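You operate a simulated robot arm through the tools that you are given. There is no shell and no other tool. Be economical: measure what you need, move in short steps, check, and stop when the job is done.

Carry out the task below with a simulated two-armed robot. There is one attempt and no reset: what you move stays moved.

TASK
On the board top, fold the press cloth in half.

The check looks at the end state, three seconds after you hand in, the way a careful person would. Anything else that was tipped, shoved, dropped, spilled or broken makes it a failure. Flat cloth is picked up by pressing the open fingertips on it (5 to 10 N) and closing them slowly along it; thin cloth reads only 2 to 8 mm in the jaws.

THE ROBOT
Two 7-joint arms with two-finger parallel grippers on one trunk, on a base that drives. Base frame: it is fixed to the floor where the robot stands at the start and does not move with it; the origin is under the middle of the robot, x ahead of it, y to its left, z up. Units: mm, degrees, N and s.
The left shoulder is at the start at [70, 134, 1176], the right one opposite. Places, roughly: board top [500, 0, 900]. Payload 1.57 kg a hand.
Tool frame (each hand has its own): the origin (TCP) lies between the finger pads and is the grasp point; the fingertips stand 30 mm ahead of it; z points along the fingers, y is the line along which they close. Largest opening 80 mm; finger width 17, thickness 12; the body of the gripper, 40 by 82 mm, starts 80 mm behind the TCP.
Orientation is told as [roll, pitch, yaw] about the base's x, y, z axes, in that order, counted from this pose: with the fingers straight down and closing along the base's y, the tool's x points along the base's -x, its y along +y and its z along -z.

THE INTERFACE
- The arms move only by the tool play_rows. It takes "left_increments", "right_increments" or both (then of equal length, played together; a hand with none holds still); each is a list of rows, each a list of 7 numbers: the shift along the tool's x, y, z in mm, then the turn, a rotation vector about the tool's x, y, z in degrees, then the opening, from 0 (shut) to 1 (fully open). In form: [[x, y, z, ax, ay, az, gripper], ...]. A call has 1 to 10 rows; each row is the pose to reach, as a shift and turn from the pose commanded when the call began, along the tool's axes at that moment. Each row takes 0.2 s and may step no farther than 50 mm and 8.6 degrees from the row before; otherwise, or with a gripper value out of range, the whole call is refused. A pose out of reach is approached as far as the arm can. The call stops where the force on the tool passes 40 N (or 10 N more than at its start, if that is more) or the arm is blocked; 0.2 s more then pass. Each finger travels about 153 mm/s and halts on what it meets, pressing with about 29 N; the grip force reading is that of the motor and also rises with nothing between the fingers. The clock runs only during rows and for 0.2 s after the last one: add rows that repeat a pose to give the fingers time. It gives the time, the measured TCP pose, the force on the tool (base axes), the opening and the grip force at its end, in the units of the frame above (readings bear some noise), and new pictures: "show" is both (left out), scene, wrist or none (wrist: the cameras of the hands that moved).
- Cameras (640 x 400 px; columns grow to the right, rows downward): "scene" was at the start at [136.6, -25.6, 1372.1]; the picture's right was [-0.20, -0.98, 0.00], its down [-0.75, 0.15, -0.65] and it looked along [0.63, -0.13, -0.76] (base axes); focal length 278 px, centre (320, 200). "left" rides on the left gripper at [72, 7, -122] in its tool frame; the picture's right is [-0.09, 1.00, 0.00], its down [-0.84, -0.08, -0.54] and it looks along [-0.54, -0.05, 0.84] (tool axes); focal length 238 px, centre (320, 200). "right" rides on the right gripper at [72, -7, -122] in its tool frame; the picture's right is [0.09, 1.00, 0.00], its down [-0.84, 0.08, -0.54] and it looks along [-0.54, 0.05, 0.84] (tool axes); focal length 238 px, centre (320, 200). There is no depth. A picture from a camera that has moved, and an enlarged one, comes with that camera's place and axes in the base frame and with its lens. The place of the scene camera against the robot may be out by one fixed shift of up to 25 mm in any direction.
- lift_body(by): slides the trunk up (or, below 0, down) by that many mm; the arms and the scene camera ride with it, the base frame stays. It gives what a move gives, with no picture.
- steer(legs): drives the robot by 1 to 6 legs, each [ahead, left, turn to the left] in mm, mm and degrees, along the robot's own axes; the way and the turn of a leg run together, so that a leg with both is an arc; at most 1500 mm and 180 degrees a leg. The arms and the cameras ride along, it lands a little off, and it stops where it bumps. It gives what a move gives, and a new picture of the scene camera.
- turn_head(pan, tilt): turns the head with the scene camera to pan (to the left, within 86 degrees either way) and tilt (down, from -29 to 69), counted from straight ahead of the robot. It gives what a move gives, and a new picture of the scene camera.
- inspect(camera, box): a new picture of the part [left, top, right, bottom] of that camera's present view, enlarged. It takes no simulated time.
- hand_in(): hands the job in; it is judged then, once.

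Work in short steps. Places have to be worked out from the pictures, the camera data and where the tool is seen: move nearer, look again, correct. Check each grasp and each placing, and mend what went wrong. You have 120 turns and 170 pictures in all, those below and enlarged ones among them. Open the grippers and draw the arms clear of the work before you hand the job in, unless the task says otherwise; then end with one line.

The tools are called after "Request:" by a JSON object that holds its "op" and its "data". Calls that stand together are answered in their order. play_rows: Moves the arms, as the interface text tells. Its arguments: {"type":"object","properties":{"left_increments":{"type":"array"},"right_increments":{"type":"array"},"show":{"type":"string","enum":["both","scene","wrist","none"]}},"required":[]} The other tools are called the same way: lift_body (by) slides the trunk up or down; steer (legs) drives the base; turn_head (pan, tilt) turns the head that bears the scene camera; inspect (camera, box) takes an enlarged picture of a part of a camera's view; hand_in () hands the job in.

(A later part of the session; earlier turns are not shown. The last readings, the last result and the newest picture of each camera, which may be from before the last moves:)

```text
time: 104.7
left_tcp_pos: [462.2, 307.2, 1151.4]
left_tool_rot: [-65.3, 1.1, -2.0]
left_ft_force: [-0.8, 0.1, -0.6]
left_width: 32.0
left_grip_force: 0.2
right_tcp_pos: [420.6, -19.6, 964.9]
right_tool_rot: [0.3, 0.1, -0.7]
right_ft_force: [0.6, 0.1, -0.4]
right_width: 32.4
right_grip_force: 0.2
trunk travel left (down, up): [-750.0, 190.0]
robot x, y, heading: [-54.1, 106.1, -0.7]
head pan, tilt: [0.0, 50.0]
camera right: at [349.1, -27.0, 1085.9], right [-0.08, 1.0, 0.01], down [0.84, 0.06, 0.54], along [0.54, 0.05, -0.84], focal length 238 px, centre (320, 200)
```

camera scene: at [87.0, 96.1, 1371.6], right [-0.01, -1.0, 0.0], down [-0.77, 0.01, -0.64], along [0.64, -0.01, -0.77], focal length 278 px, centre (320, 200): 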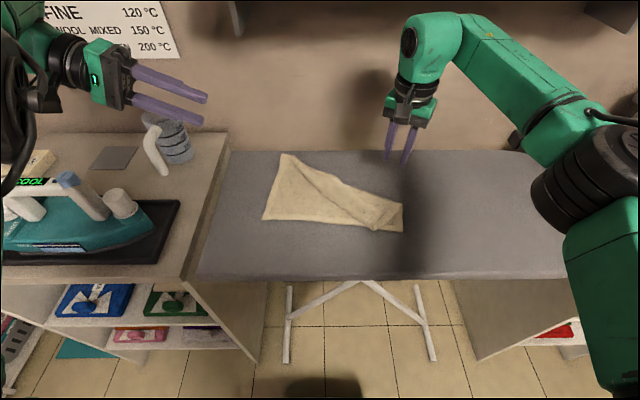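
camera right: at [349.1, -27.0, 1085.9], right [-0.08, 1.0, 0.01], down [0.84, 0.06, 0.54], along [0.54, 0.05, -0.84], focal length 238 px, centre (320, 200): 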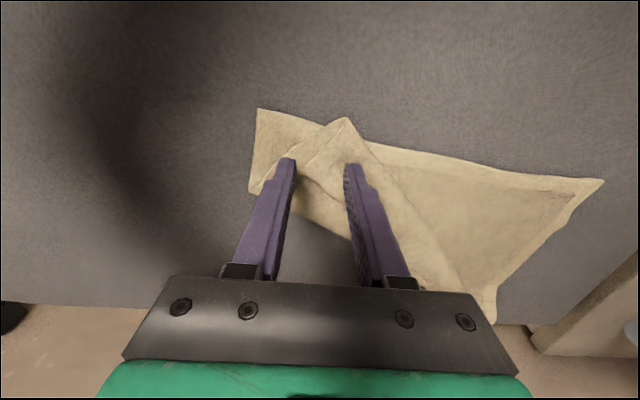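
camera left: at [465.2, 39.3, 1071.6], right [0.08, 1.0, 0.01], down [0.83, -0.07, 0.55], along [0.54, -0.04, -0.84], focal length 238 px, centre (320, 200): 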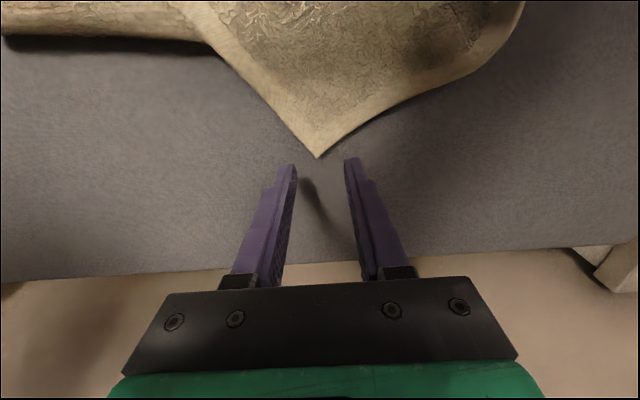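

The crease end sticks out as a point at about [391,-3]. I'll pinch it lightly, aiming for the two top layers only, so I can carry it outward.

Request:
{"op": "play_rows", "data": {"right_increments": [[5, 8, 6, 0, 0, 0, 0.35], [10, 16, 13, 0, 0, 0, 0.3], [10, 17, 19, 0, 0, 0, 0.3], [10, 17, 22, 0, 0, 0, 0.3], [10, 17, 24, 0, 0, 0, 0.3], [10, 17, 25, 0, 0, 0, 0.3]], "show": "wrist"}}

```text
time: 106.1
left_tcp_pos: [462.9, 305.7, 1152.1]
left_tool_rot: [-65.3, 1.2, -2.0]
left_ft_force: [0.0, 0.0, 0.3]
left_width: 31.9
left_grip_force: 0.1
right_tcp_pos: [410.3, -4.1, 939.4]
right_tool_rot: [0.4, 0.1, -0.7]
right_ft_force: [0.2, -1.4, 3.2]
right_width: 24.0
right_grip_force: 0.0
trunk travel left (down, up): [-750.0, 190.0]
robot x, y, heading: [-52.8, 109.8, -0.4]
head pan, tilt: [0.0, 50.0]
camera right: at [338.9, -10.1, 1062.0], right [-0.08, 1.0, 0.01], down [0.84, 0.06, 0.54], along [0.54, 0.05, -0.84], focal length 238 px, centre (320, 200)
```

right: 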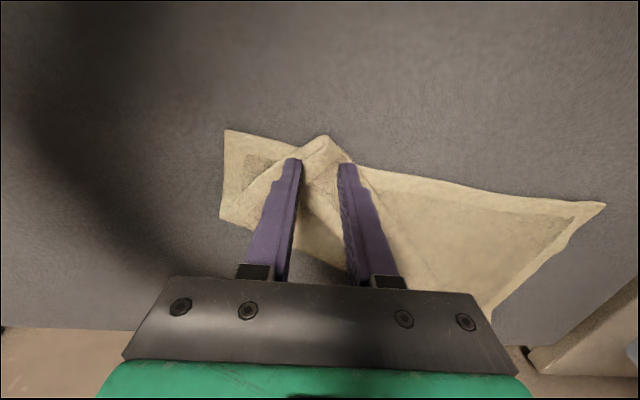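

Contact is 3.2 N. I'll ease off slightly and close slowly.

Request:
{"op": "play_rows", "data": {"right_increments": [[0, 0, -0.5, 0, 0, 0, 0.27], [0, 0, -0.5, 0, 0, 0, 0.23], [0, 0, -0.5, 0, 0, 0, 0.19], [0, 0, -0.5, 0, 0, 0, 0.15], [0, 0, -0.5, 0, 0, 0, 0.11], [0, 0, -0.5, 0, 0, 0, 0.07], [0, 0, -0.5, 0, 0, 0, 0.03], [0, 0, -0.5, 0, 0, 0, 0], [0, 0, -0.5, 0, 0, 0, 0], [0, 0, -12, 0, 0, 0, 0]], "show": "wrist"}}

```text
time: 108.3
left_tcp_pos: [463.9, 307.3, 1151.2]
left_tool_rot: [-65.3, 1.1, -2.0]
left_ft_force: [-0.7, -0.6, -0.1]
left_width: 32.2
left_grip_force: 0.1
right_tcp_pos: [409.8, -2.9, 950.6]
right_tool_rot: [0.3, 0.2, -0.7]
right_ft_force: [-0.3, 0.0, -0.2]
right_width: 2.2
right_grip_force: 24.0
trunk travel left (down, up): [-750.0, 190.0]
robot x, y, heading: [-51.0, 107.7, -0.4]
head pan, tilt: [0.0, 50.0]
camera right: at [339.0, -10.2, 1073.1], right [-0.08, 1.0, 0.01], down [0.84, 0.06, 0.54], along [0.54, 0.05, -0.84], focal length 238 px, centre (320, 200)
```

right: 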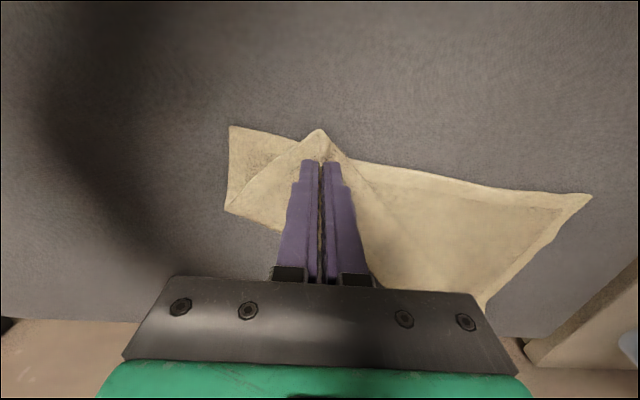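

It reads 2.2 mm, likely the single strip layer, which is exactly what I want. I'll lift and carry it outward in an arc toward the far right.

Request:
{"op": "play_rows", "data": {"right_increments": [[-6, -3, -12, 0, 0, 0, 0], [-16, -7, -24, 0, 0, 0, 0], [-30, -13, -32, 0, 0, 0, 0], [-46, -20, -36, 0, 0, 0, 0], [-64, -28, -36, 0, 0, 0, 0], [-82, -36, -33, 0, 0, 0, 0], [-100, -44, -28, 0, 0, 0, 0]], "show": "scene"}}

```text
time: 109.9
left_tcp_pos: [464.3, 307.6, 1152.6]
left_tool_rot: [-65.3, 1.2, -2.0]
left_ft_force: [-0.2, 0.6, -0.8]
left_width: 31.7
left_grip_force: 0.1
right_tcp_pos: [510.4, -49.5, 978.2]
right_tool_rot: [0.4, 0.1, -0.7]
right_ft_force: [0.1, 0.0, -0.6]
right_width: 2.2
right_grip_force: 23.5
trunk travel left (down, up): [-750.0, 190.0]
robot x, y, heading: [-51.1, 106.1, -0.5]
head pan, tilt: [0.0, 50.0]
camera scene: at [87.7, 95.4, 1371.6], right [-0.01, -1.0, 0.0], down [-0.77, 0.01, -0.64], along [0.64, -0.01, -0.77], focal length 278 px, centre (320, 200)
```

scene: 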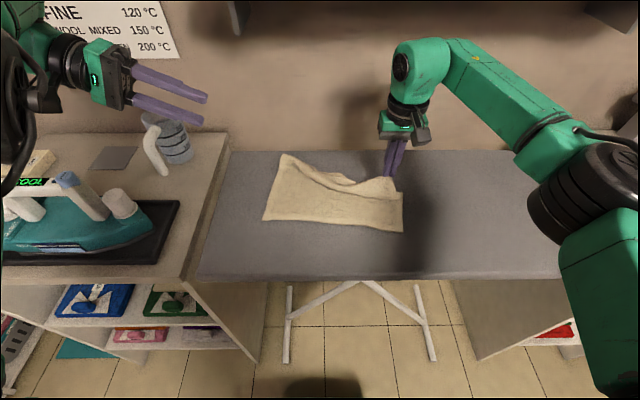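

It's unfolding well. I'll continue outward, lower and release.

Request:
{"op": "play_rows", "data": {"right_increments": [[-15, -7, 2, 0, 0, 0, 0], [-30, -14, 6, 0, 0, 0, 0], [-45, -21, 14, 0, 0, 0, 0], [-58, -27, 24, 0, 0, 0, 0], [-64, -30, 34, 0, 0, 0, 0], [-64, -30, 40, 0, 0, 0, 0], [-64, -30, 40, 0, 0, 0, 0.15], [-64, -30, 30, 0, 0, 0, 0.25], [-64, -30, 0, 0, 0, 0, 0.25]], "show": "both"}}

```text
time: 111.9
left_tcp_pos: [462.7, 307.5, 1152.9]
left_tool_rot: [-65.4, 1.1, -2.0]
left_ft_force: [0.6, 0.3, 0.3]
left_width: 31.9
left_grip_force: 0.1
right_tcp_pos: [543.9, -73.2, 954.1]
right_tool_rot: [0.3, 0.1, -0.8]
right_ft_force: [0.6, -0.8, 0.9]
right_width: 20.1
right_grip_force: 0.1
right hand out of reach, approached as far as the arm can: row 3, 4, 5, 6, 7, 8, 9
trunk travel left (down, up): [-750.0, 190.0]
robot x, y, heading: [-49.0, 108.4, -0.5]
head pan, tilt: [0.0, 50.0]
camera scene: at [86.9, 95.2, 1371.6], right [-0.01, -1.0, 0.0], down [-0.77, 0.01, -0.64], along [0.64, -0.01, -0.77], focal length 278 px, centre (320, 200)
camera right: at [472.3, -79.9, 1076.6], right [-0.08, 1.0, 0.01], down [0.84, 0.06, 0.54], along [0.54, 0.05, -0.84], focal length 238 px, centre (320, 200)
```

scene: 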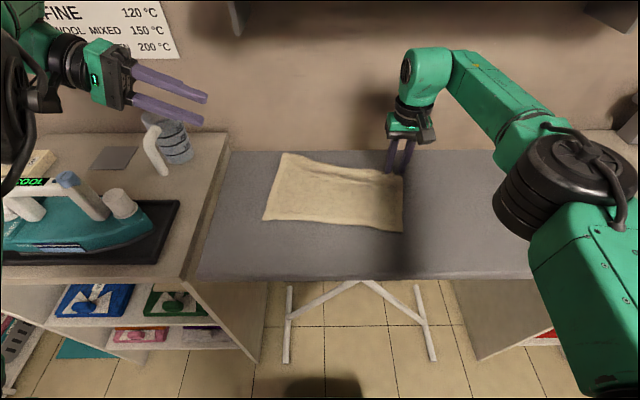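
right: 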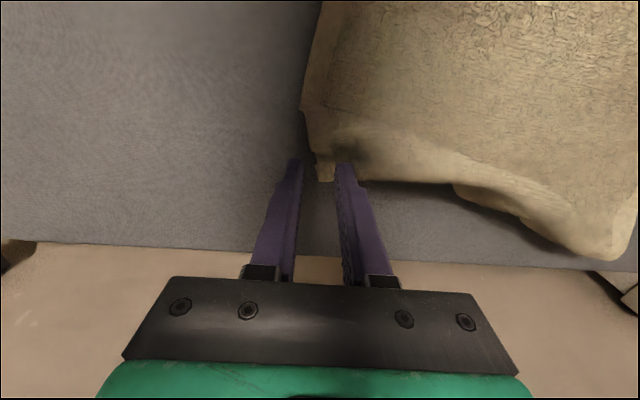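

The cloth is nearly flat again. Now I'll refold it: far-right corner to near-right first, then far-left to near-left, with tiny edge pinches. I'll rise a little and drive forward 30 mm for reach.

Request:
{"op": "play_rows", "data": {"right_increments": [[10, -5, -12, 0, 0, 0, 0.4], [15, -10, -25, 0, 0, 0, 0.4]], "show": "none"}}

Request:
{"op": "steer", "data": {"legs": [[30, 0, 0]]}}

Request:
{"op": "inspect", "data": {"camera": "right", "box": [0, 0, 640, 400]}}

```text
time: 112.5
left_tcp_pos: [462.5, 307.2, 1151.9]
left_tool_rot: [-65.4, 1.1, -2.0]
left_ft_force: [-0.4, -1.1, -0.1]
left_width: 31.9
left_grip_force: 0.0
right_tcp_pos: [527.9, -82.8, 978.2]
right_tool_rot: [0.5, 0.1, -0.6]
right_ft_force: [-1.3, -0.7, 0.4]
right_width: 32.1
right_grip_force: 0.0
trunk travel left (down, up): [-750.0, 190.0]
robot x, y, heading: [-49.8, 106.9, -0.7]
head pan, tilt: [0.0, 50.0]
```

```text
time: 113.3
left_tcp_pos: [488.3, 306.5, 1154.5]
left_tool_rot: [-65.4, 0.8, -2.0]
left_ft_force: [-0.4, 0.1, 0.4]
left_width: 31.9
left_grip_force: 0.1
right_tcp_pos: [554.2, -82.5, 981.6]
right_tool_rot: [0.3, -0.2, -0.7]
right_ft_force: [-0.7, 0.2, 0.5]
right_width: 32.0
right_grip_force: 0.2
trunk travel left (down, up): [-750.0, 190.0]
robot x, y, heading: [-22.3, 104.7, -0.4]
head pan, tilt: [0.0, 50.0]
camera scene: at [110.6, 94.9, 1372.3], right [-0.01, -1.0, 0.0], down [-0.76, 0.01, -0.65], along [0.65, -0.01, -0.76], focal length 278 px, centre (320, 200)
```

scene: 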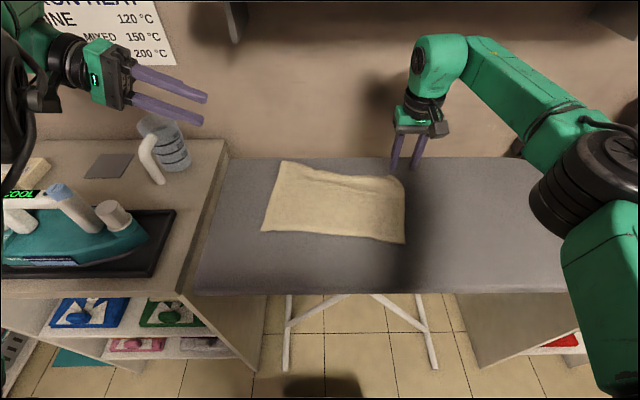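

```text
1.00 times, centred on (320, 200) of right
camera zoom: at [482.1, -89.6, 1103.6], right [-0.08, 1.0, 0.01], down [0.84, 0.06, 0.54], along [0.54, 0.05, -0.84], focal length 238 px, centre (320, 200)
```

zoom: 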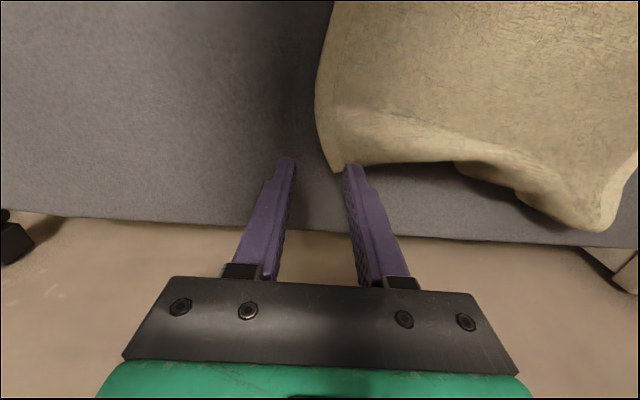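

The far-right corner is at about [575,-67]. I'll pinch it at [561,-42], about 12 mm from the edge.

Request:
{"op": "play_rows", "data": {"right_increments": [[-3, 15, 8, 0, 0, 0, 0.4], [-6, 30, 18, 0, 0, 0, 0.4], [-7, 41, 28, 0, 0, 0, 0.4], [-7, 41, 38, 0, 0, 0, 0.4], [-7, 41, 43, 0, 0, 0, 0.4], [-7, 41, 46, 0, 0, 0, 0.4], [-7, 41, 48, 0, 0, 0, 0.4]], "show": "wrist"}}

```text
time: 114.9
left_tcp_pos: [490.9, 307.3, 1153.9]
left_tool_rot: [-65.4, 0.9, -2.0]
left_ft_force: [0.1, 0.2, -1.1]
left_width: 32.2
left_grip_force: 0.1
right_tcp_pos: [564.7, -41.7, 933.2]
right_tool_rot: [0.4, -0.3, -0.8]
right_ft_force: [5.2, -3.2, 23.0]
right_width: 32.6
right_grip_force: 0.1
trunk travel left (down, up): [-750.0, 190.0]
robot x, y, heading: [-22.3, 108.2, -0.5]
head pan, tilt: [0.0, 50.0]
camera right: at [492.7, -47.4, 1056.5], right [-0.08, 1.0, 0.01], down [0.84, 0.06, 0.55], along [0.54, 0.05, -0.84], focal length 238 px, centre (320, 200)
```

right: 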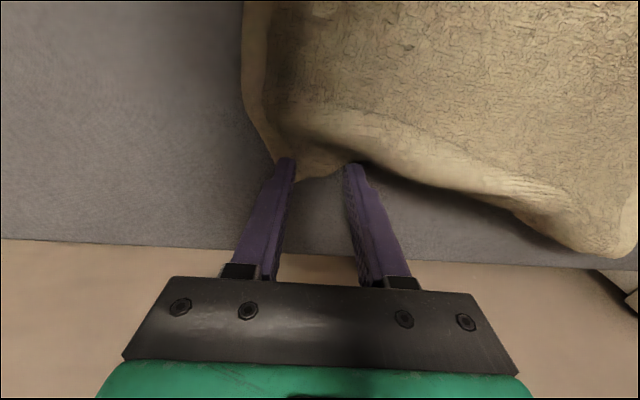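

That's 23 N, too hard. I'll lift slightly, shift 5 mm inward, press gently and close slowly.

Request:
{"op": "play_rows", "data": {"right_increments": [[3, 0, -5, 0, 0, 0, 0.4], [5, 2, -4, 0, 0, 0, 0.4], [5, 2, -1.6, 0, 0, 0, 0.4], [5, 2, -1.6, 0, 0, 0, 0.34], [5, 2, -1.6, 0, 0, 0, 0.28], [5, 2, -1.6, 0, 0, 0, 0.22], [5, 2, -1.6, 0, 0, 0, 0.15], [5, 2, -1.6, 0, 0, 0, 0.08], [5, 2, -1.6, 0, 0, 0, 0], [5, 2, -1.6, 0, 0, 0, 0]], "show": "wrist"}}

```text
time: 117.1
left_tcp_pos: [490.4, 305.5, 1154.8]
left_tool_rot: [-65.3, 0.9, -1.9]
left_ft_force: [-0.1, -0.7, -0.8]
left_width: 32.1
left_grip_force: 0.0
right_tcp_pos: [557.7, -41.6, 933.8]
right_tool_rot: [0.4, -0.2, -0.8]
right_ft_force: [2.6, -12.0, 25.5]
right_width: 6.6
right_grip_force: 26.2
trunk travel left (down, up): [-750.0, 190.0]
robot x, y, heading: [-24.4, 106.3, -0.7]
head pan, tilt: [0.0, 50.0]
camera right: at [486.4, -48.1, 1056.6], right [-0.08, 1.0, 0.01], down [0.84, 0.06, 0.54], along [0.54, 0.05, -0.84], focal length 238 px, centre (320, 200)
```

right: 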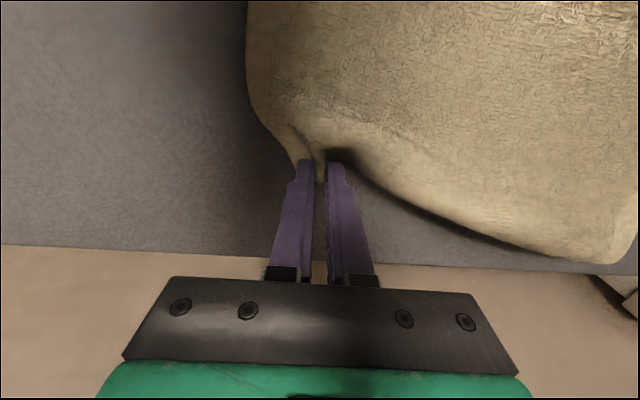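

The corner is gripped (6.6 mm) very near the edge. I'll lift and carry it over the first part of the arc, with the apex above the true half line (x about 510).

Request:
{"op": "play_rows", "data": {"right_increments": [[0, 0, -12, 0, 0, 0, 0], [2, 0, -28, 0, 0, 0, 0], [6, 0, -45, 0, 0, 0, 0], [13, 0, -62, 0, 0, 0, 0], [26, 0, -78, 0, -4, 0, 0], [41, 0, -89.7, 0, -8, 0, 0], [56, 0, -95.3, 0, -12, 0, 0], [73, 0, -96.8, 0, -16, 0, 0], [90, 0, -93.2, 0, -20, 0, 0], [107, 0, -85.4, 0, -24, 0, 0]], "show": "scene"}}

```text
time: 119.3
left_tcp_pos: [492.1, 305.6, 1152.6]
left_tool_rot: [-65.4, 1.0, -2.1]
left_ft_force: [0.5, -0.4, 0.5]
left_width: 31.9
left_grip_force: 0.0
right_tcp_pos: [454.3, -40.3, 1018.9]
right_tool_rot: [0.5, -24.0, -0.8]
right_ft_force: [-0.2, -0.9, 0.0]
right_width: 6.2
right_grip_force: 26.6
trunk travel left (down, up): [-750.0, 190.0]
robot x, y, heading: [-22.5, 105.2, -0.8]
head pan, tilt: [0.0, 50.0]
camera scene: at [116.1, 94.5, 1371.7], right [-0.01, -1.0, 0.0], down [-0.77, 0.01, -0.64], along [0.64, -0.01, -0.77], focal length 278 px, centre (320, 200)
```

scene: 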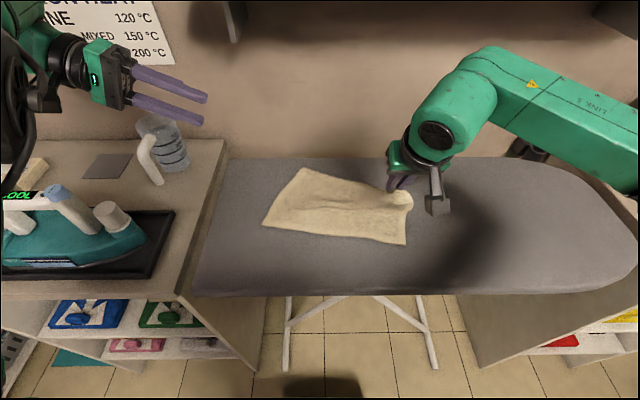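

It's coming over well with the near edge staying put. I'll continue down to just above the near-right corner with the tilt going to 38°.

Request:
{"op": "play_rows", "data": {"right_increments": [[17.7, 0, 0.7, 0, -4, 0, 0], [36.2, -1, 5.8, 0, -8, 0, 0], [53.5, -2, 13.5, 0, -12, 0, 0], [67.6, -3, 23.3, 0, -14, 0, 0], [79.2, -4, 34.6, 0, -14, 0, 0], [86.8, -4, 44.3, 0, -14, 0, 0]], "show": "wrist"}}

```text
time: 120.7
left_tcp_pos: [493.3, 307.2, 1152.2]
left_tool_rot: [-65.5, 1.1, -2.1]
left_ft_force: [0.9, 1.0, 0.0]
left_width: 31.9
left_grip_force: 0.1
right_tcp_pos: [392.4, -42.9, 942.9]
right_tool_rot: [0.4, -37.9, -1.1]
right_ft_force: [0.2, 0.8, 1.5]
right_width: 6.1
right_grip_force: 25.7
trunk travel left (down, up): [-750.0, 190.0]
robot x, y, heading: [-18.9, 106.7, -0.3]
head pan, tilt: [0.0, 50.0]
camera right: at [261.1, -47.7, 995.8], right [-0.06, 1.0, -0.05], down [0.33, 0.07, 0.94], along [0.94, 0.04, -0.33], focal length 238 px, centre (320, 200)
```

right: 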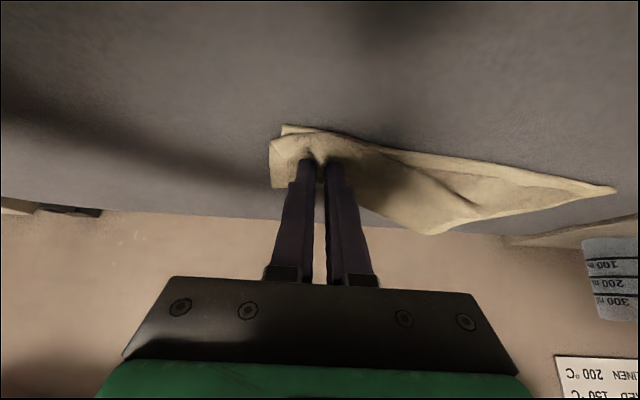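

The near-right corner is at [389,-68] and the pinch is at x about 411. I'll go 9 mm nearer and 8 mm down, release, and withdraw along the fingers.

Request:
{"op": "play_rows", "data": {"right_increments": [[6, 0, 0.4, 0, 0, 0, 0], [11, 0, 0.8, 0, 0, 0, 0], [11, 0, 0.8, 0, 0, 0, 0.08], [11, 0, 0.8, 0, 0, 0, 0.16], [11, 0, -4, 0, 0, 0, 0.18], [11, 0, -18, 0, 0, 0, 0.18], [11, 0, -40, 0, 3, 0, 0.18], [5, 0, -70, 0, 9, 0, 0.2], [-5, 0, -100, 0, 16, 0, 0.3], [-10, 0, -125, 0, 24, 0, 0.3]], "show": "wrist"}}

```text
time: 122.9
left_tcp_pos: [493.9, 306.2, 1152.2]
left_tool_rot: [-65.3, 1.0, -2.0]
left_ft_force: [-1.0, 0.3, 0.5]
left_width: 32.0
left_grip_force: 0.1
right_tcp_pos: [323.5, -39.2, 1047.4]
right_tool_rot: [0.3, -13.7, -0.8]
right_ft_force: [0.4, -1.2, 0.5]
right_width: 24.0
right_grip_force: 0.0
trunk travel left (down, up): [-750.0, 190.0]
robot x, y, heading: [-22.3, 101.8, -0.6]
head pan, tilt: [0.0, 50.0]
camera right: at [225.9, -46.4, 1149.4], right [-0.08, 1.0, -0.02], down [0.69, 0.07, 0.73], along [0.72, 0.05, -0.69], focal length 238 px, centre (320, 200)
```

right: 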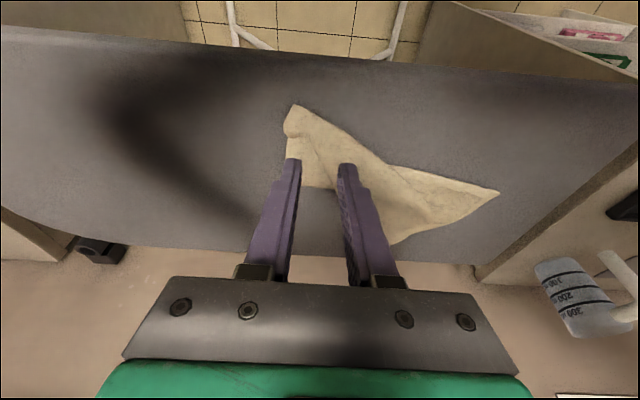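

The right corner is laid. Now the left: the far-left corner appears at about [581,118]. I'll turn the base 20° left and look closely.

Request:
{"op": "steer", "data": {"legs": [[0, 0, 20]]}}

Request:
{"op": "inspect", "data": {"camera": "scene", "box": [330, 130, 530, 255]}}

```text
time: 124.4
left_tcp_pos: [394.8, 468.5, 1151.6]
left_tool_rot: [-65.4, 1.1, 17.8]
left_ft_force: [0.3, -0.4, -0.3]
left_width: 32.1
left_grip_force: 0.0
right_tcp_pos: [354.5, 85.2, 1046.9]
right_tool_rot: [0.4, -13.9, 18.9]
right_ft_force: [-0.2, -0.3, -0.1]
right_width: 23.9
right_grip_force: 0.1
trunk travel left (down, up): [-750.0, 190.0]
robot x, y, heading: [-22.8, 108.6, 19.1]
head pan, tilt: [0.0, 50.0]
camera scene: at [109.9, 137.4, 1371.6], right [0.33, -0.94, 0.0], down [-0.72, -0.25, -0.64], along [0.61, 0.21, -0.77], focal length 278 px, centre (320, 200)
```

scene: 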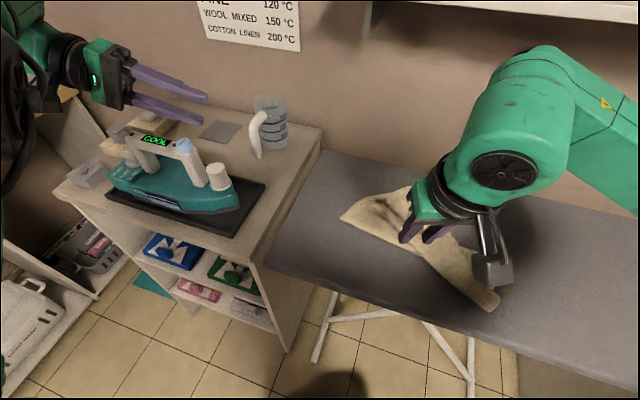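

```text
3.20 times, centred on (430, 192) of scene
camera zoom: at [109.9, 137.4, 1371.6], right [0.33, -0.94, 0.0], down [-0.72, -0.25, -0.64], along [0.61, 0.21, -0.77], focal length 890 px, centre (-32, 224)
```

zoom: 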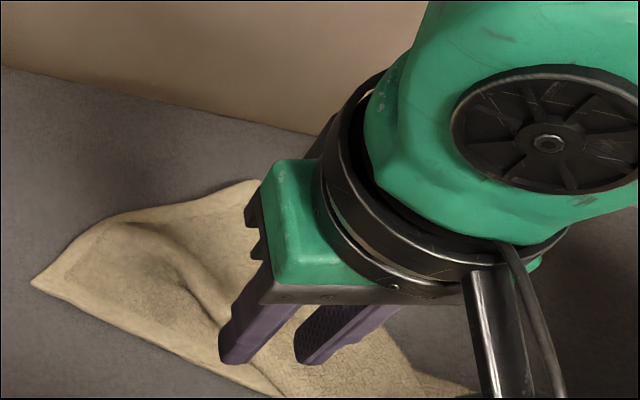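

I'll move the right hand over the far-left tip, straightening it as it goes.

Request:
{"op": "play_rows", "data": {"right_increments": [[-27, -4, 16, 0, 2, 2.7, 0.4], [-54, -8.5, 32, 0, 4, 5.4, 0.4], [-82, -13, 48, 0, 6, 8.1, 0.4], [-109, -17, 63, 0, 8, 10.8, 0.4], [-136, -21.5, 79, 0, 10, 13.5, 0.4], [-163, -26, 95, 0, 12, 16.2, 0.4], [-190, -30, 108, 0, 13.9, 18.9, 0.4]], "show": "both"}}

```text
time: 126.0
left_tcp_pos: [395.2, 470.0, 1151.5]
left_tool_rot: [-65.4, 1.2, 17.8]
left_ft_force: [1.0, 0.3, -0.1]
left_width: 32.0
left_grip_force: 0.1
right_tcp_pos: [563.0, 127.1, 987.7]
right_tool_rot: [2.6, 0.7, 0.5]
right_ft_force: [0.8, -0.2, 0.1]
right_width: 31.8
right_grip_force: 0.1
trunk travel left (down, up): [-750.0, 190.0]
robot x, y, heading: [-21.0, 110.4, 19.3]
head pan, tilt: [0.0, 50.0]
camera scene: at [110.8, 139.1, 1371.5], right [0.33, -0.94, 0.0], down [-0.72, -0.25, -0.64], along [0.61, 0.21, -0.77], focal length 278 px, centre (320, 200)
camera right: at [492.9, 114.9, 1110.8], right [-0.1, 0.99, 0.04], down [0.84, 0.06, 0.54], along [0.53, 0.09, -0.84], focal length 238 px, centre (320, 200)
```

scene: 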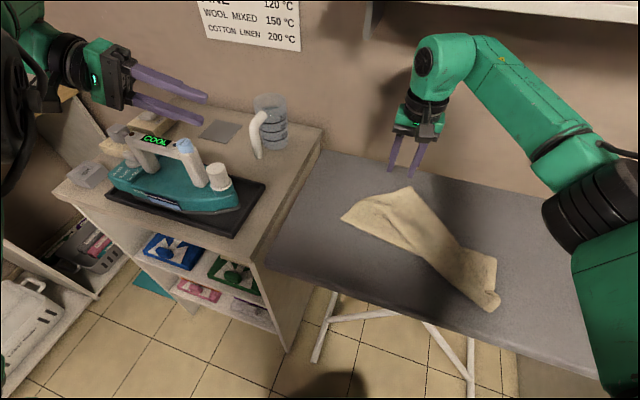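
right: 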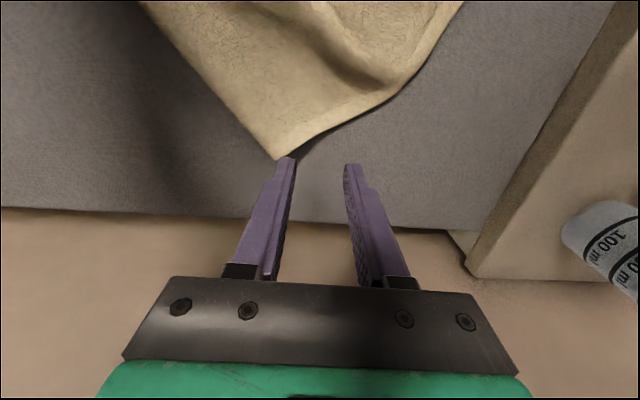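

I need a closer look at which edges are which before pinching.

Request:
{"op": "inspect", "data": {"camera": "scene", "box": [325, 170, 525, 320]}}

```text
2.67 times, centred on (425, 245) of scene
camera zoom: at [110.8, 139.1, 1371.5], right [0.33, -0.94, 0.0], down [-0.72, -0.25, -0.64], along [0.61, 0.21, -0.77], focal length 742 px, centre (40, 80)
```

zoom: 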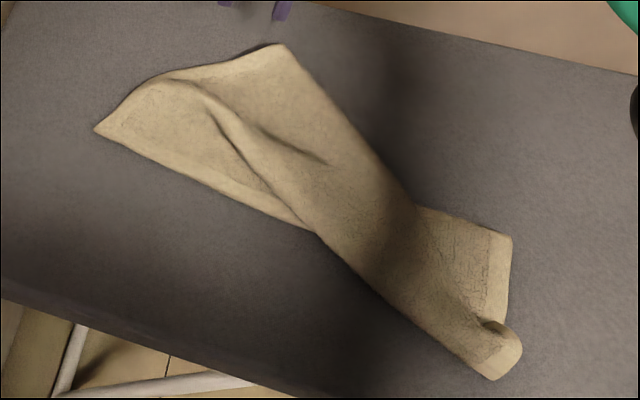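

Reading this: the far-left corner tip is at [582,92]. The right corner overshot about 40 mm past the near edge because cloth clung during the withdrawal, so I'll open wider before retreating next time. Now I'll pinch the far-left tip.

Request:
{"op": "play_rows", "data": {"right_increments": [[1, -11, 8, 0.9, 0, 0, 0.35], [2, -22, 18, 1.8, 0, 0, 0.3], [3, -33, 28, 2.6, 0, 0, 0.3], [3, -33, 38, 2.6, 0, 0, 0.3], [3, -33, 45, 2.6, 0, 0, 0.3], [3, -33, 48, 2.6, 0, 0, 0.3], [3, -33, 50, 2.6, 0, 0, 0.3]], "show": "wrist"}}

```text
time: 127.6
left_tcp_pos: [395.0, 468.4, 1152.3]
left_tool_rot: [-65.3, 1.0, 17.8]
left_ft_force: [0.1, -0.4, 0.7]
left_width: 32.2
left_grip_force: 0.0
right_tcp_pos: [558.4, 95.9, 937.1]
right_tool_rot: [-0.1, 0.5, 0.4]
right_ft_force: [0.2, -0.6, 2.2]
right_width: 24.1
right_grip_force: 0.0
trunk travel left (down, up): [-750.0, 190.0]
robot x, y, heading: [-18.2, 106.3, 19.2]
head pan, tilt: [0.0, 50.0]
camera right: at [488.3, 88.5, 1059.7], right [-0.1, 1.0, 0.0], down [0.84, 0.08, 0.53], along [0.53, 0.05, -0.85], focal length 238 px, centre (320, 200)
```

right: 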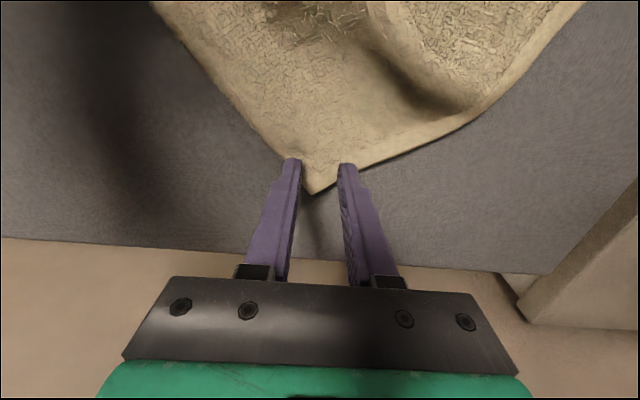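

The corner is centred between the fingers. I'll shift 5 mm inward, press lightly, and close.

Request:
{"op": "play_rows", "data": {"right_increments": [[3, 0, -2, 0, 0, 0, 0.33], [6, 0, 0, 0, 0, 0, 0.33], [6, 0, 2.5, 0, 0, 0, 0.33], [6, 0, 2.5, 0, 0, 0, 0.28], [6, 0, 2.5, 0, 0, 0, 0.22], [6, 0, 2.5, 0, 0, 0, 0.16], [6, 0, 2.5, 0, 0, 0, 0.1], [6, 0, 2.5, 0, 0, 0, 0.04], [6, 0, 2.5, 0, 0, 0, 0], [6, 0, 2.5, 0, 0, 0, 0]], "show": "none"}}

```text
time: 129.8
left_tcp_pos: [393.9, 469.2, 1153.0]
left_tool_rot: [-65.4, 0.9, 17.9]
left_ft_force: [0.0, 1.0, -0.2]
left_width: 32.0
left_grip_force: 0.1
right_tcp_pos: [552.0, 93.7, 935.5]
right_tool_rot: [-0.1, 0.5, 0.4]
right_ft_force: [1.8, -0.5, 11.2]
right_width: 0.1
right_grip_force: 21.5
trunk travel left (down, up): [-750.0, 190.0]
robot x, y, heading: [-20.3, 103.7, 19.1]
head pan, tilt: [0.0, 50.0]
```

It missed. I'll lift, reopen wider and go 10 mm deeper.

Request:
{"op": "play_rows", "data": {"right_increments": [[0, 0, -10, 0, 0, 0, 0.2], [10, 0, -12, 0, 0, 0, 0.42], [10, 0, -6, 0, 0, 0, 0.42], [10, 0, -1, 0, 0, 0, 0.42], [10, 0, 0, 0, 0, 0, 0.36], [10, 0, 0, 0, 0, 0, 0.29], [10, 0, 0, 0, 0, 0, 0.22], [10, 0, 0, 0, 0, 0, 0.14], [10, 0, 0, 0, 0, 0, 0.06], [10, 0, 0, 0, 0, 0, 0]], "show": "wrist"}}

```text
time: 132.0
left_tcp_pos: [393.0, 470.0, 1152.7]
left_tool_rot: [-65.4, 1.1, 17.8]
left_ft_force: [-0.5, -0.5, -0.2]
left_width: 31.7
left_grip_force: 0.0
right_tcp_pos: [540.4, 94.3, 935.1]
right_tool_rot: [0.0, 0.5, 0.4]
right_ft_force: [1.5, -1.8, 10.9]
right_width: 5.0
right_grip_force: 25.2
trunk travel left (down, up): [-750.0, 190.0]
robot x, y, heading: [-23.0, 105.9, 19.3]
head pan, tilt: [0.0, 50.0]
camera right: at [471.4, 87.1, 1057.9], right [-0.1, 1.0, 0.0], down [0.84, 0.08, 0.53], along [0.53, 0.05, -0.85], focal length 238 px, centre (320, 200)
```

right: 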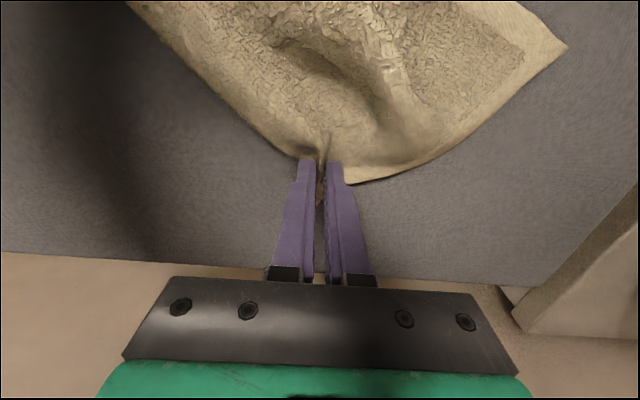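

It's held (5.0 mm). The near-left corner is at [457,222], so the pinch should land near [476,192]. I'll lift it and carry it over the half line in an arc.

Request:
{"op": "play_rows", "data": {"right_increments": [[-1, 5, -14, 0, 0, 0, 0], [-4, 14, -30, 0, 0, 0, 0], [-8, 26, -48, 0, 0, 0, 0], [-9.4, 38, -64, 0, -3, 0, 0], [-8.3, 49, -74.8, 0, -7, 0, 0], [-3.3, 58, -80.4, 0, -11, 0, 0], [7.3, 66, -80.8, 0, -16, 0, 0], [19.8, 73, -77, 0, -21, 0, 0], [33.2, 80, -70, 0, -26, 0, 0], [46.5, 85, -59.7, 0, -31, 0, 0]], "show": "both"}}

```text
time: 134.2
left_tcp_pos: [392.7, 468.9, 1151.1]
left_tool_rot: [-65.4, 1.1, 17.8]
left_ft_force: [0.0, -0.4, -0.4]
left_width: 32.2
left_grip_force: 0.1
right_tcp_pos: [495.4, 180.3, 993.7]
right_tool_rot: [0.1, -30.6, 0.4]
right_ft_force: [-0.2, -0.5, -1.0]
right_width: 4.0
right_grip_force: 24.6
trunk travel left (down, up): [-750.0, 190.0]
robot x, y, heading: [-20.7, 108.0, 19.4]
head pan, tilt: [0.0, 50.0]
camera scene: at [109.2, 138.2, 1371.7], right [0.33, -0.94, 0.0], down [-0.72, -0.25, -0.64], along [0.61, 0.21, -0.77], focal length 278 px, centre (320, 200)
camera right: at [372.0, 173.2, 1064.2], right [-0.09, 1.0, -0.05], down [0.45, 0.08, 0.89], along [0.89, 0.06, -0.45], focal length 238 px, centre (320, 200)
```

scene: 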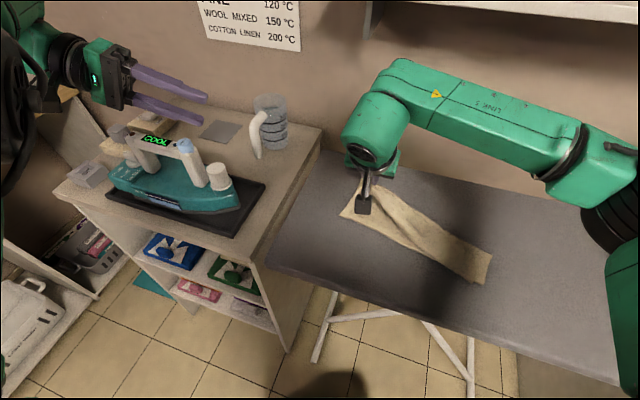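
right: 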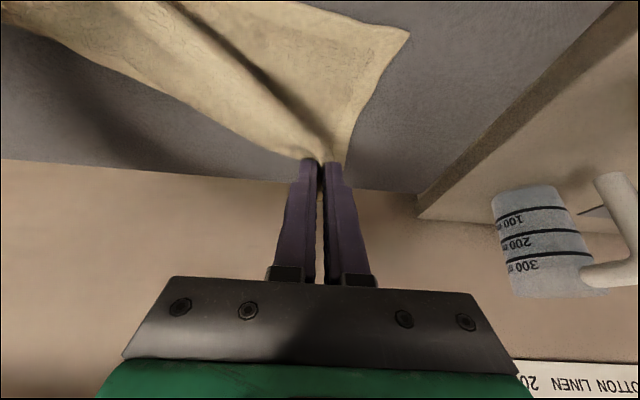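

This is going very well, and the right end was pulled tidy at the same time. I'll lower onto the near-left corner, open wide before moving, and withdraw.

Request:
{"op": "play_rows", "data": {"right_increments": [[14.9, 4, 3.6, 0, -2.5, 0, 0], [31.2, 8, 8.9, 0, -5.5, 0, 0], [45.8, 11, 16.1, 0, -7.5, 0, 0], [57, 14, 23.4, 0, -7.5, 0, 0], [63.7, 15, 28.8, 0, -7.5, 0, 0], [63.7, 15, 28.8, 0, -7.5, 0, 0.1], [63.7, 15, 28.8, 0, -7.5, 0, 0.25], [63.7, 15, 28.8, 0, -7.5, 0, 0.4], [63.7, 15, 28.8, 0, -7.5, 0, 0.4]], "show": "wrist"}}

```text
time: 136.2
left_tcp_pos: [393.9, 469.5, 1152.6]
left_tool_rot: [-65.5, 1.1, 17.9]
left_ft_force: [-0.3, -0.1, 0.0]
left_width: 32.1
left_grip_force: 0.0
right_tcp_pos: [456.3, 194.6, 937.4]
right_tool_rot: [0.0, -37.9, 0.5]
right_ft_force: [0.1, 1.9, 2.2]
right_width: 30.8
right_grip_force: 0.0
trunk travel left (down, up): [-750.0, 190.0]
robot x, y, heading: [-21.8, 104.7, 19.3]
head pan, tilt: [0.0, 50.0]
camera right: at [323.8, 187.9, 989.9], right [-0.08, 1.0, -0.06], down [0.33, 0.08, 0.94], along [0.94, 0.06, -0.33], focal length 238 px, centre (320, 200)
```

right: 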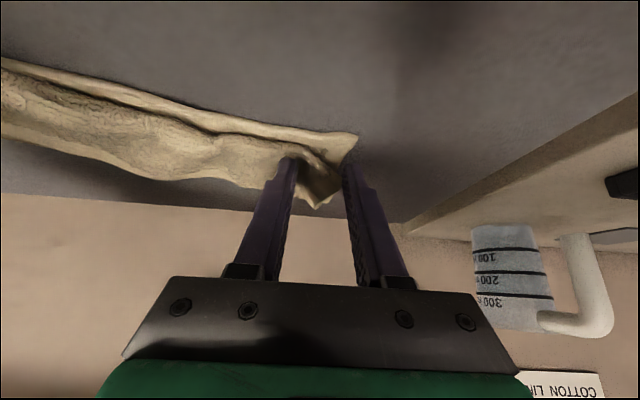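

The fingers are open. I'll withdraw along them and step right for a clear look.

Request:
{"op": "play_rows", "data": {"right_increments": [[0, 0, -10, 0, 0, 0, 0.4], [0, 0, -28, 0, 0, 0, 0.4], [0, -5, -50, 0, 4, 0, 0.4], [-5, -15, -75, 0, 9, 0, 0.4], [-12, -35, -100, 0, 15, 0, 0.4], [-18, -65, -120, 0, 21, 0, 0.4], [-20, -100, -130, 0, 26, 0, 0.4]], "show": "none"}}

Request:
{"op": "inspect", "data": {"camera": "right", "box": [60, 20, 620, 370]}}

Request:
{"op": "inspect", "data": {"camera": "scene", "box": [325, 170, 525, 320]}}

```text
time: 137.8
left_tcp_pos: [394.0, 467.5, 1153.0]
left_tool_rot: [-65.2, 1.2, 17.9]
left_ft_force: [-0.7, -1.3, 0.4]
left_width: 32.3
left_grip_force: 0.1
right_tcp_pos: [391.0, 92.4, 1052.7]
right_tool_rot: [0.0, -11.8, 0.5]
right_ft_force: [-0.4, -0.8, -0.7]
right_width: 32.0
right_grip_force: 0.1
trunk travel left (down, up): [-750.0, 190.0]
robot x, y, heading: [-20.9, 105.4, 19.2]
head pan, tilt: [0.0, 50.0]
```

```text
1.14 times, centred on (340, 195) of right
camera zoom: at [297.1, 85.0, 1157.7], right [-0.1, 0.99, -0.02], down [0.71, 0.08, 0.7], along [0.7, 0.06, -0.71], focal length 272 px, centre (297, 206)
```

zoom: 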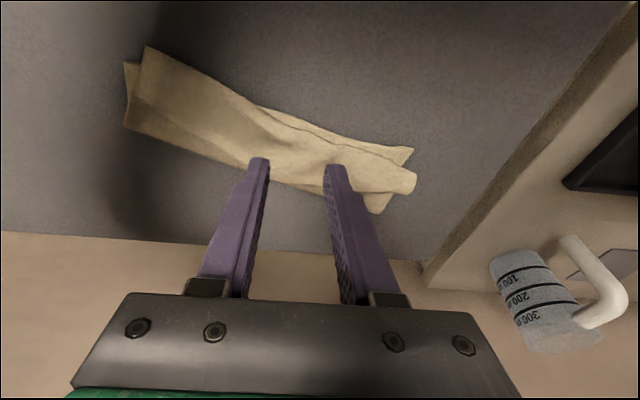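

```text
2.67 times, centred on (425, 245) of scene
camera zoom: at [109.4, 135.8, 1371.7], right [0.33, -0.94, 0.0], down [-0.72, -0.25, -0.64], along [0.61, 0.21, -0.77], focal length 742 px, centre (40, 80)
```

zoom: 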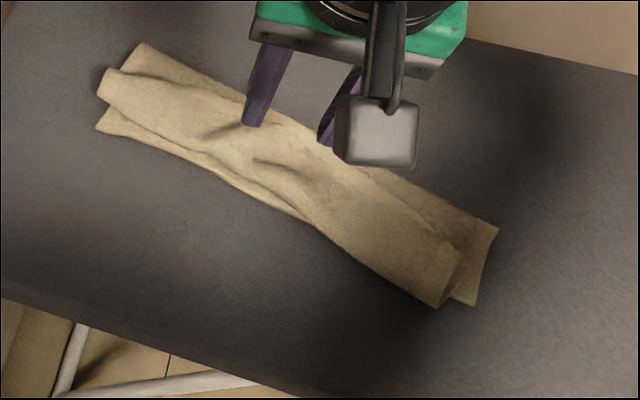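

The same strip flopped back again, and the right end's fold is still about 45 mm too near. I'll re-lay each end with a single-layer pinch at the strip's free edge, then open wide and withdraw straight up. I'll look at the right end first.

Request:
{"op": "play_rows", "data": {"right_increments": [[-2, -23, 16, 0, 2.4, 0, 0.4], [-4, -47, 34, 0, 4.8, 0, 0.35], [-6, -70, 52, 0, 7.2, 0, 0.3], [-8, -94, 72, 0, 9.6, 0, 0.3], [-10.4, -117, 90, 0, 11.8, 0, 0.3]], "show": "none"}}

Request:
{"op": "inspect", "data": {"camera": "right", "box": [160, 40, 480, 240]}}

```text
time: 139.0
left_tcp_pos: [394.7, 468.7, 1152.6]
left_tool_rot: [-65.3, 1.1, 17.8]
left_ft_force: [0.4, 0.8, 0.5]
left_width: 31.8
left_grip_force: 0.1
right_tcp_pos: [422.9, -25.3, 965.9]
right_tool_rot: [0.0, -0.2, 0.3]
right_ft_force: [-0.4, 0.4, 1.1]
right_width: 24.0
right_grip_force: 0.1
trunk travel left (down, up): [-750.0, 190.0]
robot x, y, heading: [-20.0, 106.6, 19.1]
head pan, tilt: [0.0, 50.0]
```

```text
2.00 times, centred on (320, 140) of right
camera zoom: at [350.8, -32.8, 1088.3], right [-0.1, 0.99, 0.0], down [0.84, 0.08, 0.54], along [0.54, 0.05, -0.84], focal length 477 px, centre (320, 320)
```

zoom: 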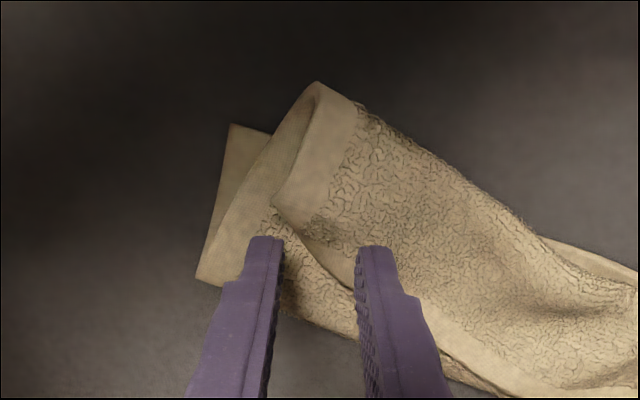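

Now it's clear: the far-right corner of the top strip is at about [414,-44], slightly raised. I'll pinch lightly at about [403,-26].

Request:
{"op": "play_rows", "data": {"right_increments": [[10, -1, 8, 0, 0, 0, 0.3], [19, -1, 16, 0, 0, 0, 0.3], [19, -1, 21, 0, 0, 0, 0.3], [19, -1, 23, 0, 0, 0, 0.3], [19, -1, 24, 0, 0, 0, 0.3]], "show": "none"}}

```text
time: 140.2
left_tcp_pos: [395.7, 469.3, 1153.2]
left_tool_rot: [-65.4, 1.1, 17.7]
left_ft_force: [-0.4, -0.6, 0.2]
left_width: 32.0
left_grip_force: 0.0
right_tcp_pos: [403.3, -23.2, 942.3]
right_tool_rot: [-0.1, -0.1, 0.4]
right_ft_force: [0.9, -1.4, 1.8]
right_width: 24.1
right_grip_force: 0.1
trunk travel left (down, up): [-750.0, 190.0]
robot x, y, heading: [-24.1, 105.2, 19.1]
head pan, tilt: [0.0, 50.0]
```

Light contact (1.8 N). I'll close slowly and lift a little to check the grip.

Request:
{"op": "play_rows", "data": {"right_increments": [[0, 0, 0.7, 0, 0, 0, 0.27], [0, 0, 0.7, 0, 0, 0, 0.23], [0, 0, 0.7, 0, 0, 0, 0.19], [0, 0, 0.7, 0, 0, 0, 0.15], [0, 0, 0.7, 0, 0, 0, 0.11], [0, 0, 0.7, 0, 0, 0, 0.07], [0, 0, 0.7, 0, 0, 0, 0.03], [0, 0, 0.7, 0, 0, 0, 0], [0, 0, 0.7, 0, 0, 0, 0], [0, 0, -15, 0, 0, 0, 0]], "show": "wrist"}}

```text
time: 142.4
left_tcp_pos: [395.4, 468.7, 1151.9]
left_tool_rot: [-65.4, 1.0, 17.8]
left_ft_force: [-0.4, -0.4, -0.2]
left_width: 32.2
left_grip_force: 0.0
right_tcp_pos: [404.5, -22.2, 956.6]
right_tool_rot: [-0.1, -0.1, 0.3]
right_ft_force: [-0.1, -1.0, -0.2]
right_width: 0.0
right_grip_force: 21.1
trunk travel left (down, up): [-750.0, 190.0]
robot x, y, heading: [-19.1, 104.3, 19.2]
head pan, tilt: [0.0, 50.0]
camera right: at [332.5, -29.7, 1079.2], right [-0.1, 1.0, 0.0], down [0.84, 0.08, 0.54], along [0.54, 0.05, -0.84], focal length 238 px, centre (320, 200)
```

right: 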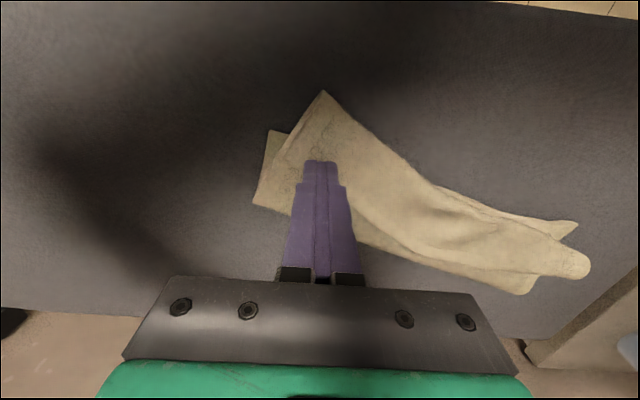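

It missed. I'll retry with a bit more pressure and a wider opening.

Request:
{"op": "play_rows", "data": {"right_increments": [[0, 0, 0, 0, 0, 0, 0.3], [0, 0, 8, 0, 0, 0, 0.38], [0, 0, 15, 0, 0, 0, 0.38], [0, 0, 17, 0, 0, 0, 0.38], [0, 0, 17, 0, 0, 0, 0.31], [0, 0, 17, 0, 0, 0, 0.24], [0, 0, 17, 0, 0, 0, 0.17], [0, 0, 17, 0, 0, 0, 0.1], [0, 0, 17, 0, 0, 0, 0.03], [0, 0, 17, 0, 0, 0, 0]], "show": "wrist"}}

```text
time: 144.6
left_tcp_pos: [394.3, 469.3, 1152.3]
left_tool_rot: [-65.5, 1.1, 17.8]
left_ft_force: [-0.2, -1.1, -0.1]
left_width: 31.8
left_grip_force: 0.1
right_tcp_pos: [404.0, -22.4, 940.3]
right_tool_rot: [-0.2, -0.1, 0.4]
right_ft_force: [0.5, 0.9, 3.2]
right_width: 4.2
right_grip_force: 25.0
trunk travel left (down, up): [-750.0, 190.0]
robot x, y, heading: [-23.5, 106.7, 19.1]
head pan, tilt: [0.0, 50.0]
camera right: at [331.8, -30.3, 1062.9], right [-0.1, 1.0, 0.0], down [0.84, 0.08, 0.54], along [0.54, 0.05, -0.84], focal length 238 px, centre (320, 200)
```

right: 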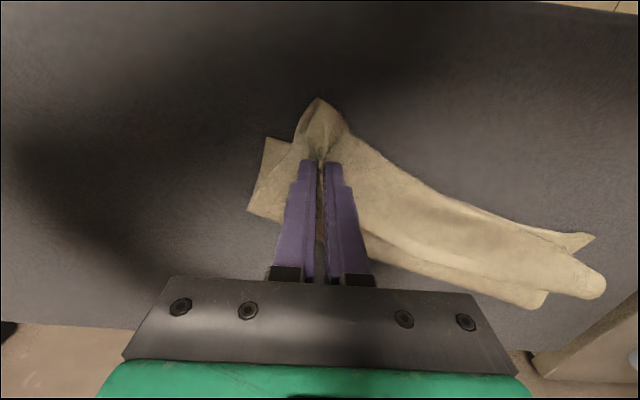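

It's held (4.2 mm). I'll lift and carry it out to above the half line (x about 508) to reset the fold, and check there.

Request:
{"op": "play_rows", "data": {"right_increments": [[0, 0, -15, 0, 0, 0, 0], [-8, 0, -32, 0, 0, 0, 0], [-22, -2, -50, 0, 0, 0, 0], [-40, -4, -66, 0, 0, 0, 0], [-58, -6, -80, 0, 0, 0, 0], [-76, -8, -90, 0, 0, 0, 0], [-92, -10, -95, 0, 0, 0, 0], [-104, -12, -97, 0, 0, 0, 0]], "show": "both"}}

```text
time: 146.4
left_tcp_pos: [394.6, 469.3, 1153.2]
left_tool_rot: [-65.3, 1.1, 17.8]
left_ft_force: [-0.7, 0.1, -0.1]
left_width: 32.2
left_grip_force: 0.1
right_tcp_pos: [508.4, -33.6, 1037.7]
right_tool_rot: [-0.1, 0.1, 0.3]
right_ft_force: [0.4, -0.1, -0.2]
right_width: 4.1
right_grip_force: 24.9
trunk travel left (down, up): [-750.0, 190.0]
robot x, y, heading: [-21.8, 106.9, 19.2]
head pan, tilt: [0.0, 50.0]
camera scene: at [110.2, 138.1, 1371.6], right [0.33, -0.94, 0.0], down [-0.72, -0.25, -0.64], along [0.61, 0.21, -0.77], focal length 278 px, centre (320, 200)
camera right: at [436.1, -41.2, 1160.3], right [-0.1, 1.0, 0.0], down [0.84, 0.08, 0.54], along [0.54, 0.05, -0.84], focal length 238 px, centre (320, 200)
```

scene: 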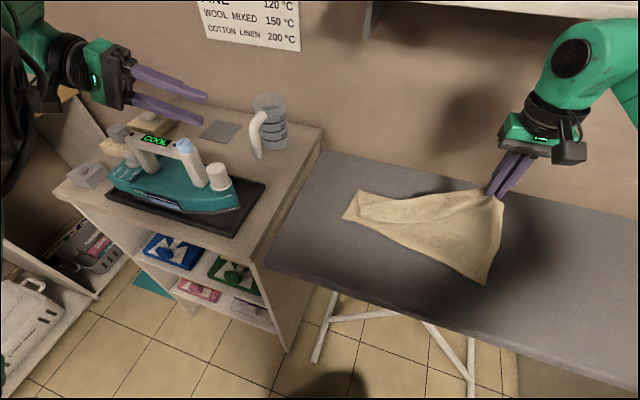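
right: 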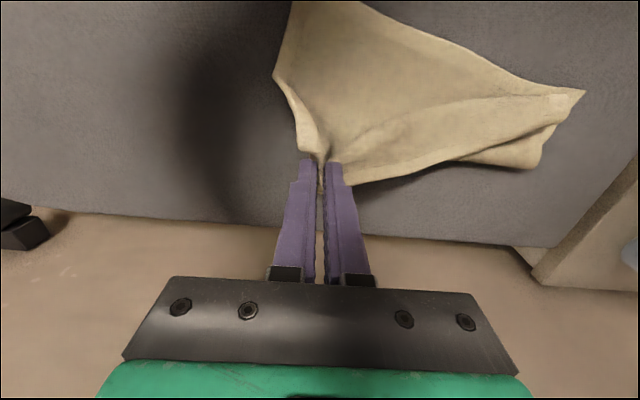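

The strip has opened out fully and the bottom's near-right corner is at about [391,-60]. I'll arc it down to land at about [411,-38].

Request:
{"op": "play_rows", "data": {"right_increments": [[16.1, 0, 1.1, 0, -4, 0, 0], [32.2, -1, 4.3, 0, -8, 0, 0], [48.2, -1, 9.7, 0, -12, 0, 0], [63.8, -2, 18.3, 0, -17, 0, 0], [77.2, -2, 28.2, 0, -22, 0, 0], [90.6, -3, 41.3, 0, -27, 0, 0], [101.9, -3, 56.6, 0, -32, 0, 0], [109.6, -4, 72.7, 0, -36, 0, 0], [114.5, -4, 88.4, 0, -38, 0, 0], [115.5, -4, 99.4, 0, -38, 0, 0]], "show": "wrist"}}

```text
time: 148.6
left_tcp_pos: [394.5, 469.4, 1153.0]
left_tool_rot: [-65.4, 1.1, 17.9]
left_ft_force: [0.4, -0.4, -0.8]
left_width: 32.2
left_grip_force: 0.0
right_tcp_pos: [405.0, -33.4, 966.7]
right_tool_rot: [1.6, -32.7, -2.2]
right_ft_force: [0.7, 0.9, 0.2]
right_width: 4.3
right_grip_force: 24.5
right hand out of reach, approached as far as the arm can: row 8, 9, 10
trunk travel left (down, up): [-750.0, 190.0]
robot x, y, heading: [-19.9, 105.0, 19.4]
head pan, tilt: [0.0, 50.0]
camera right: at [278.8, -39.1, 1031.0], right [-0.05, 1.0, -0.03], down [0.41, 0.05, 0.91], along [0.91, 0.04, -0.42], focal length 238 px, centre (320, 200)
```

right: 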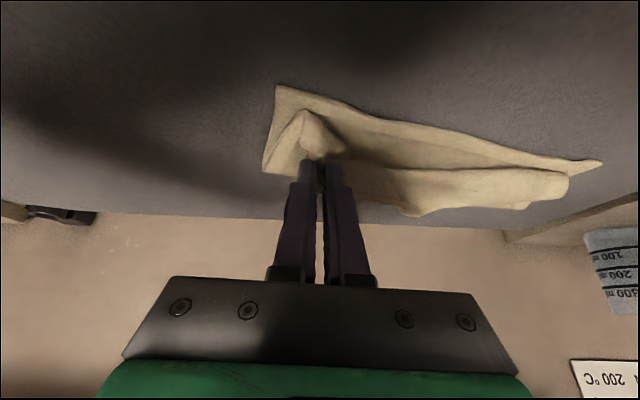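

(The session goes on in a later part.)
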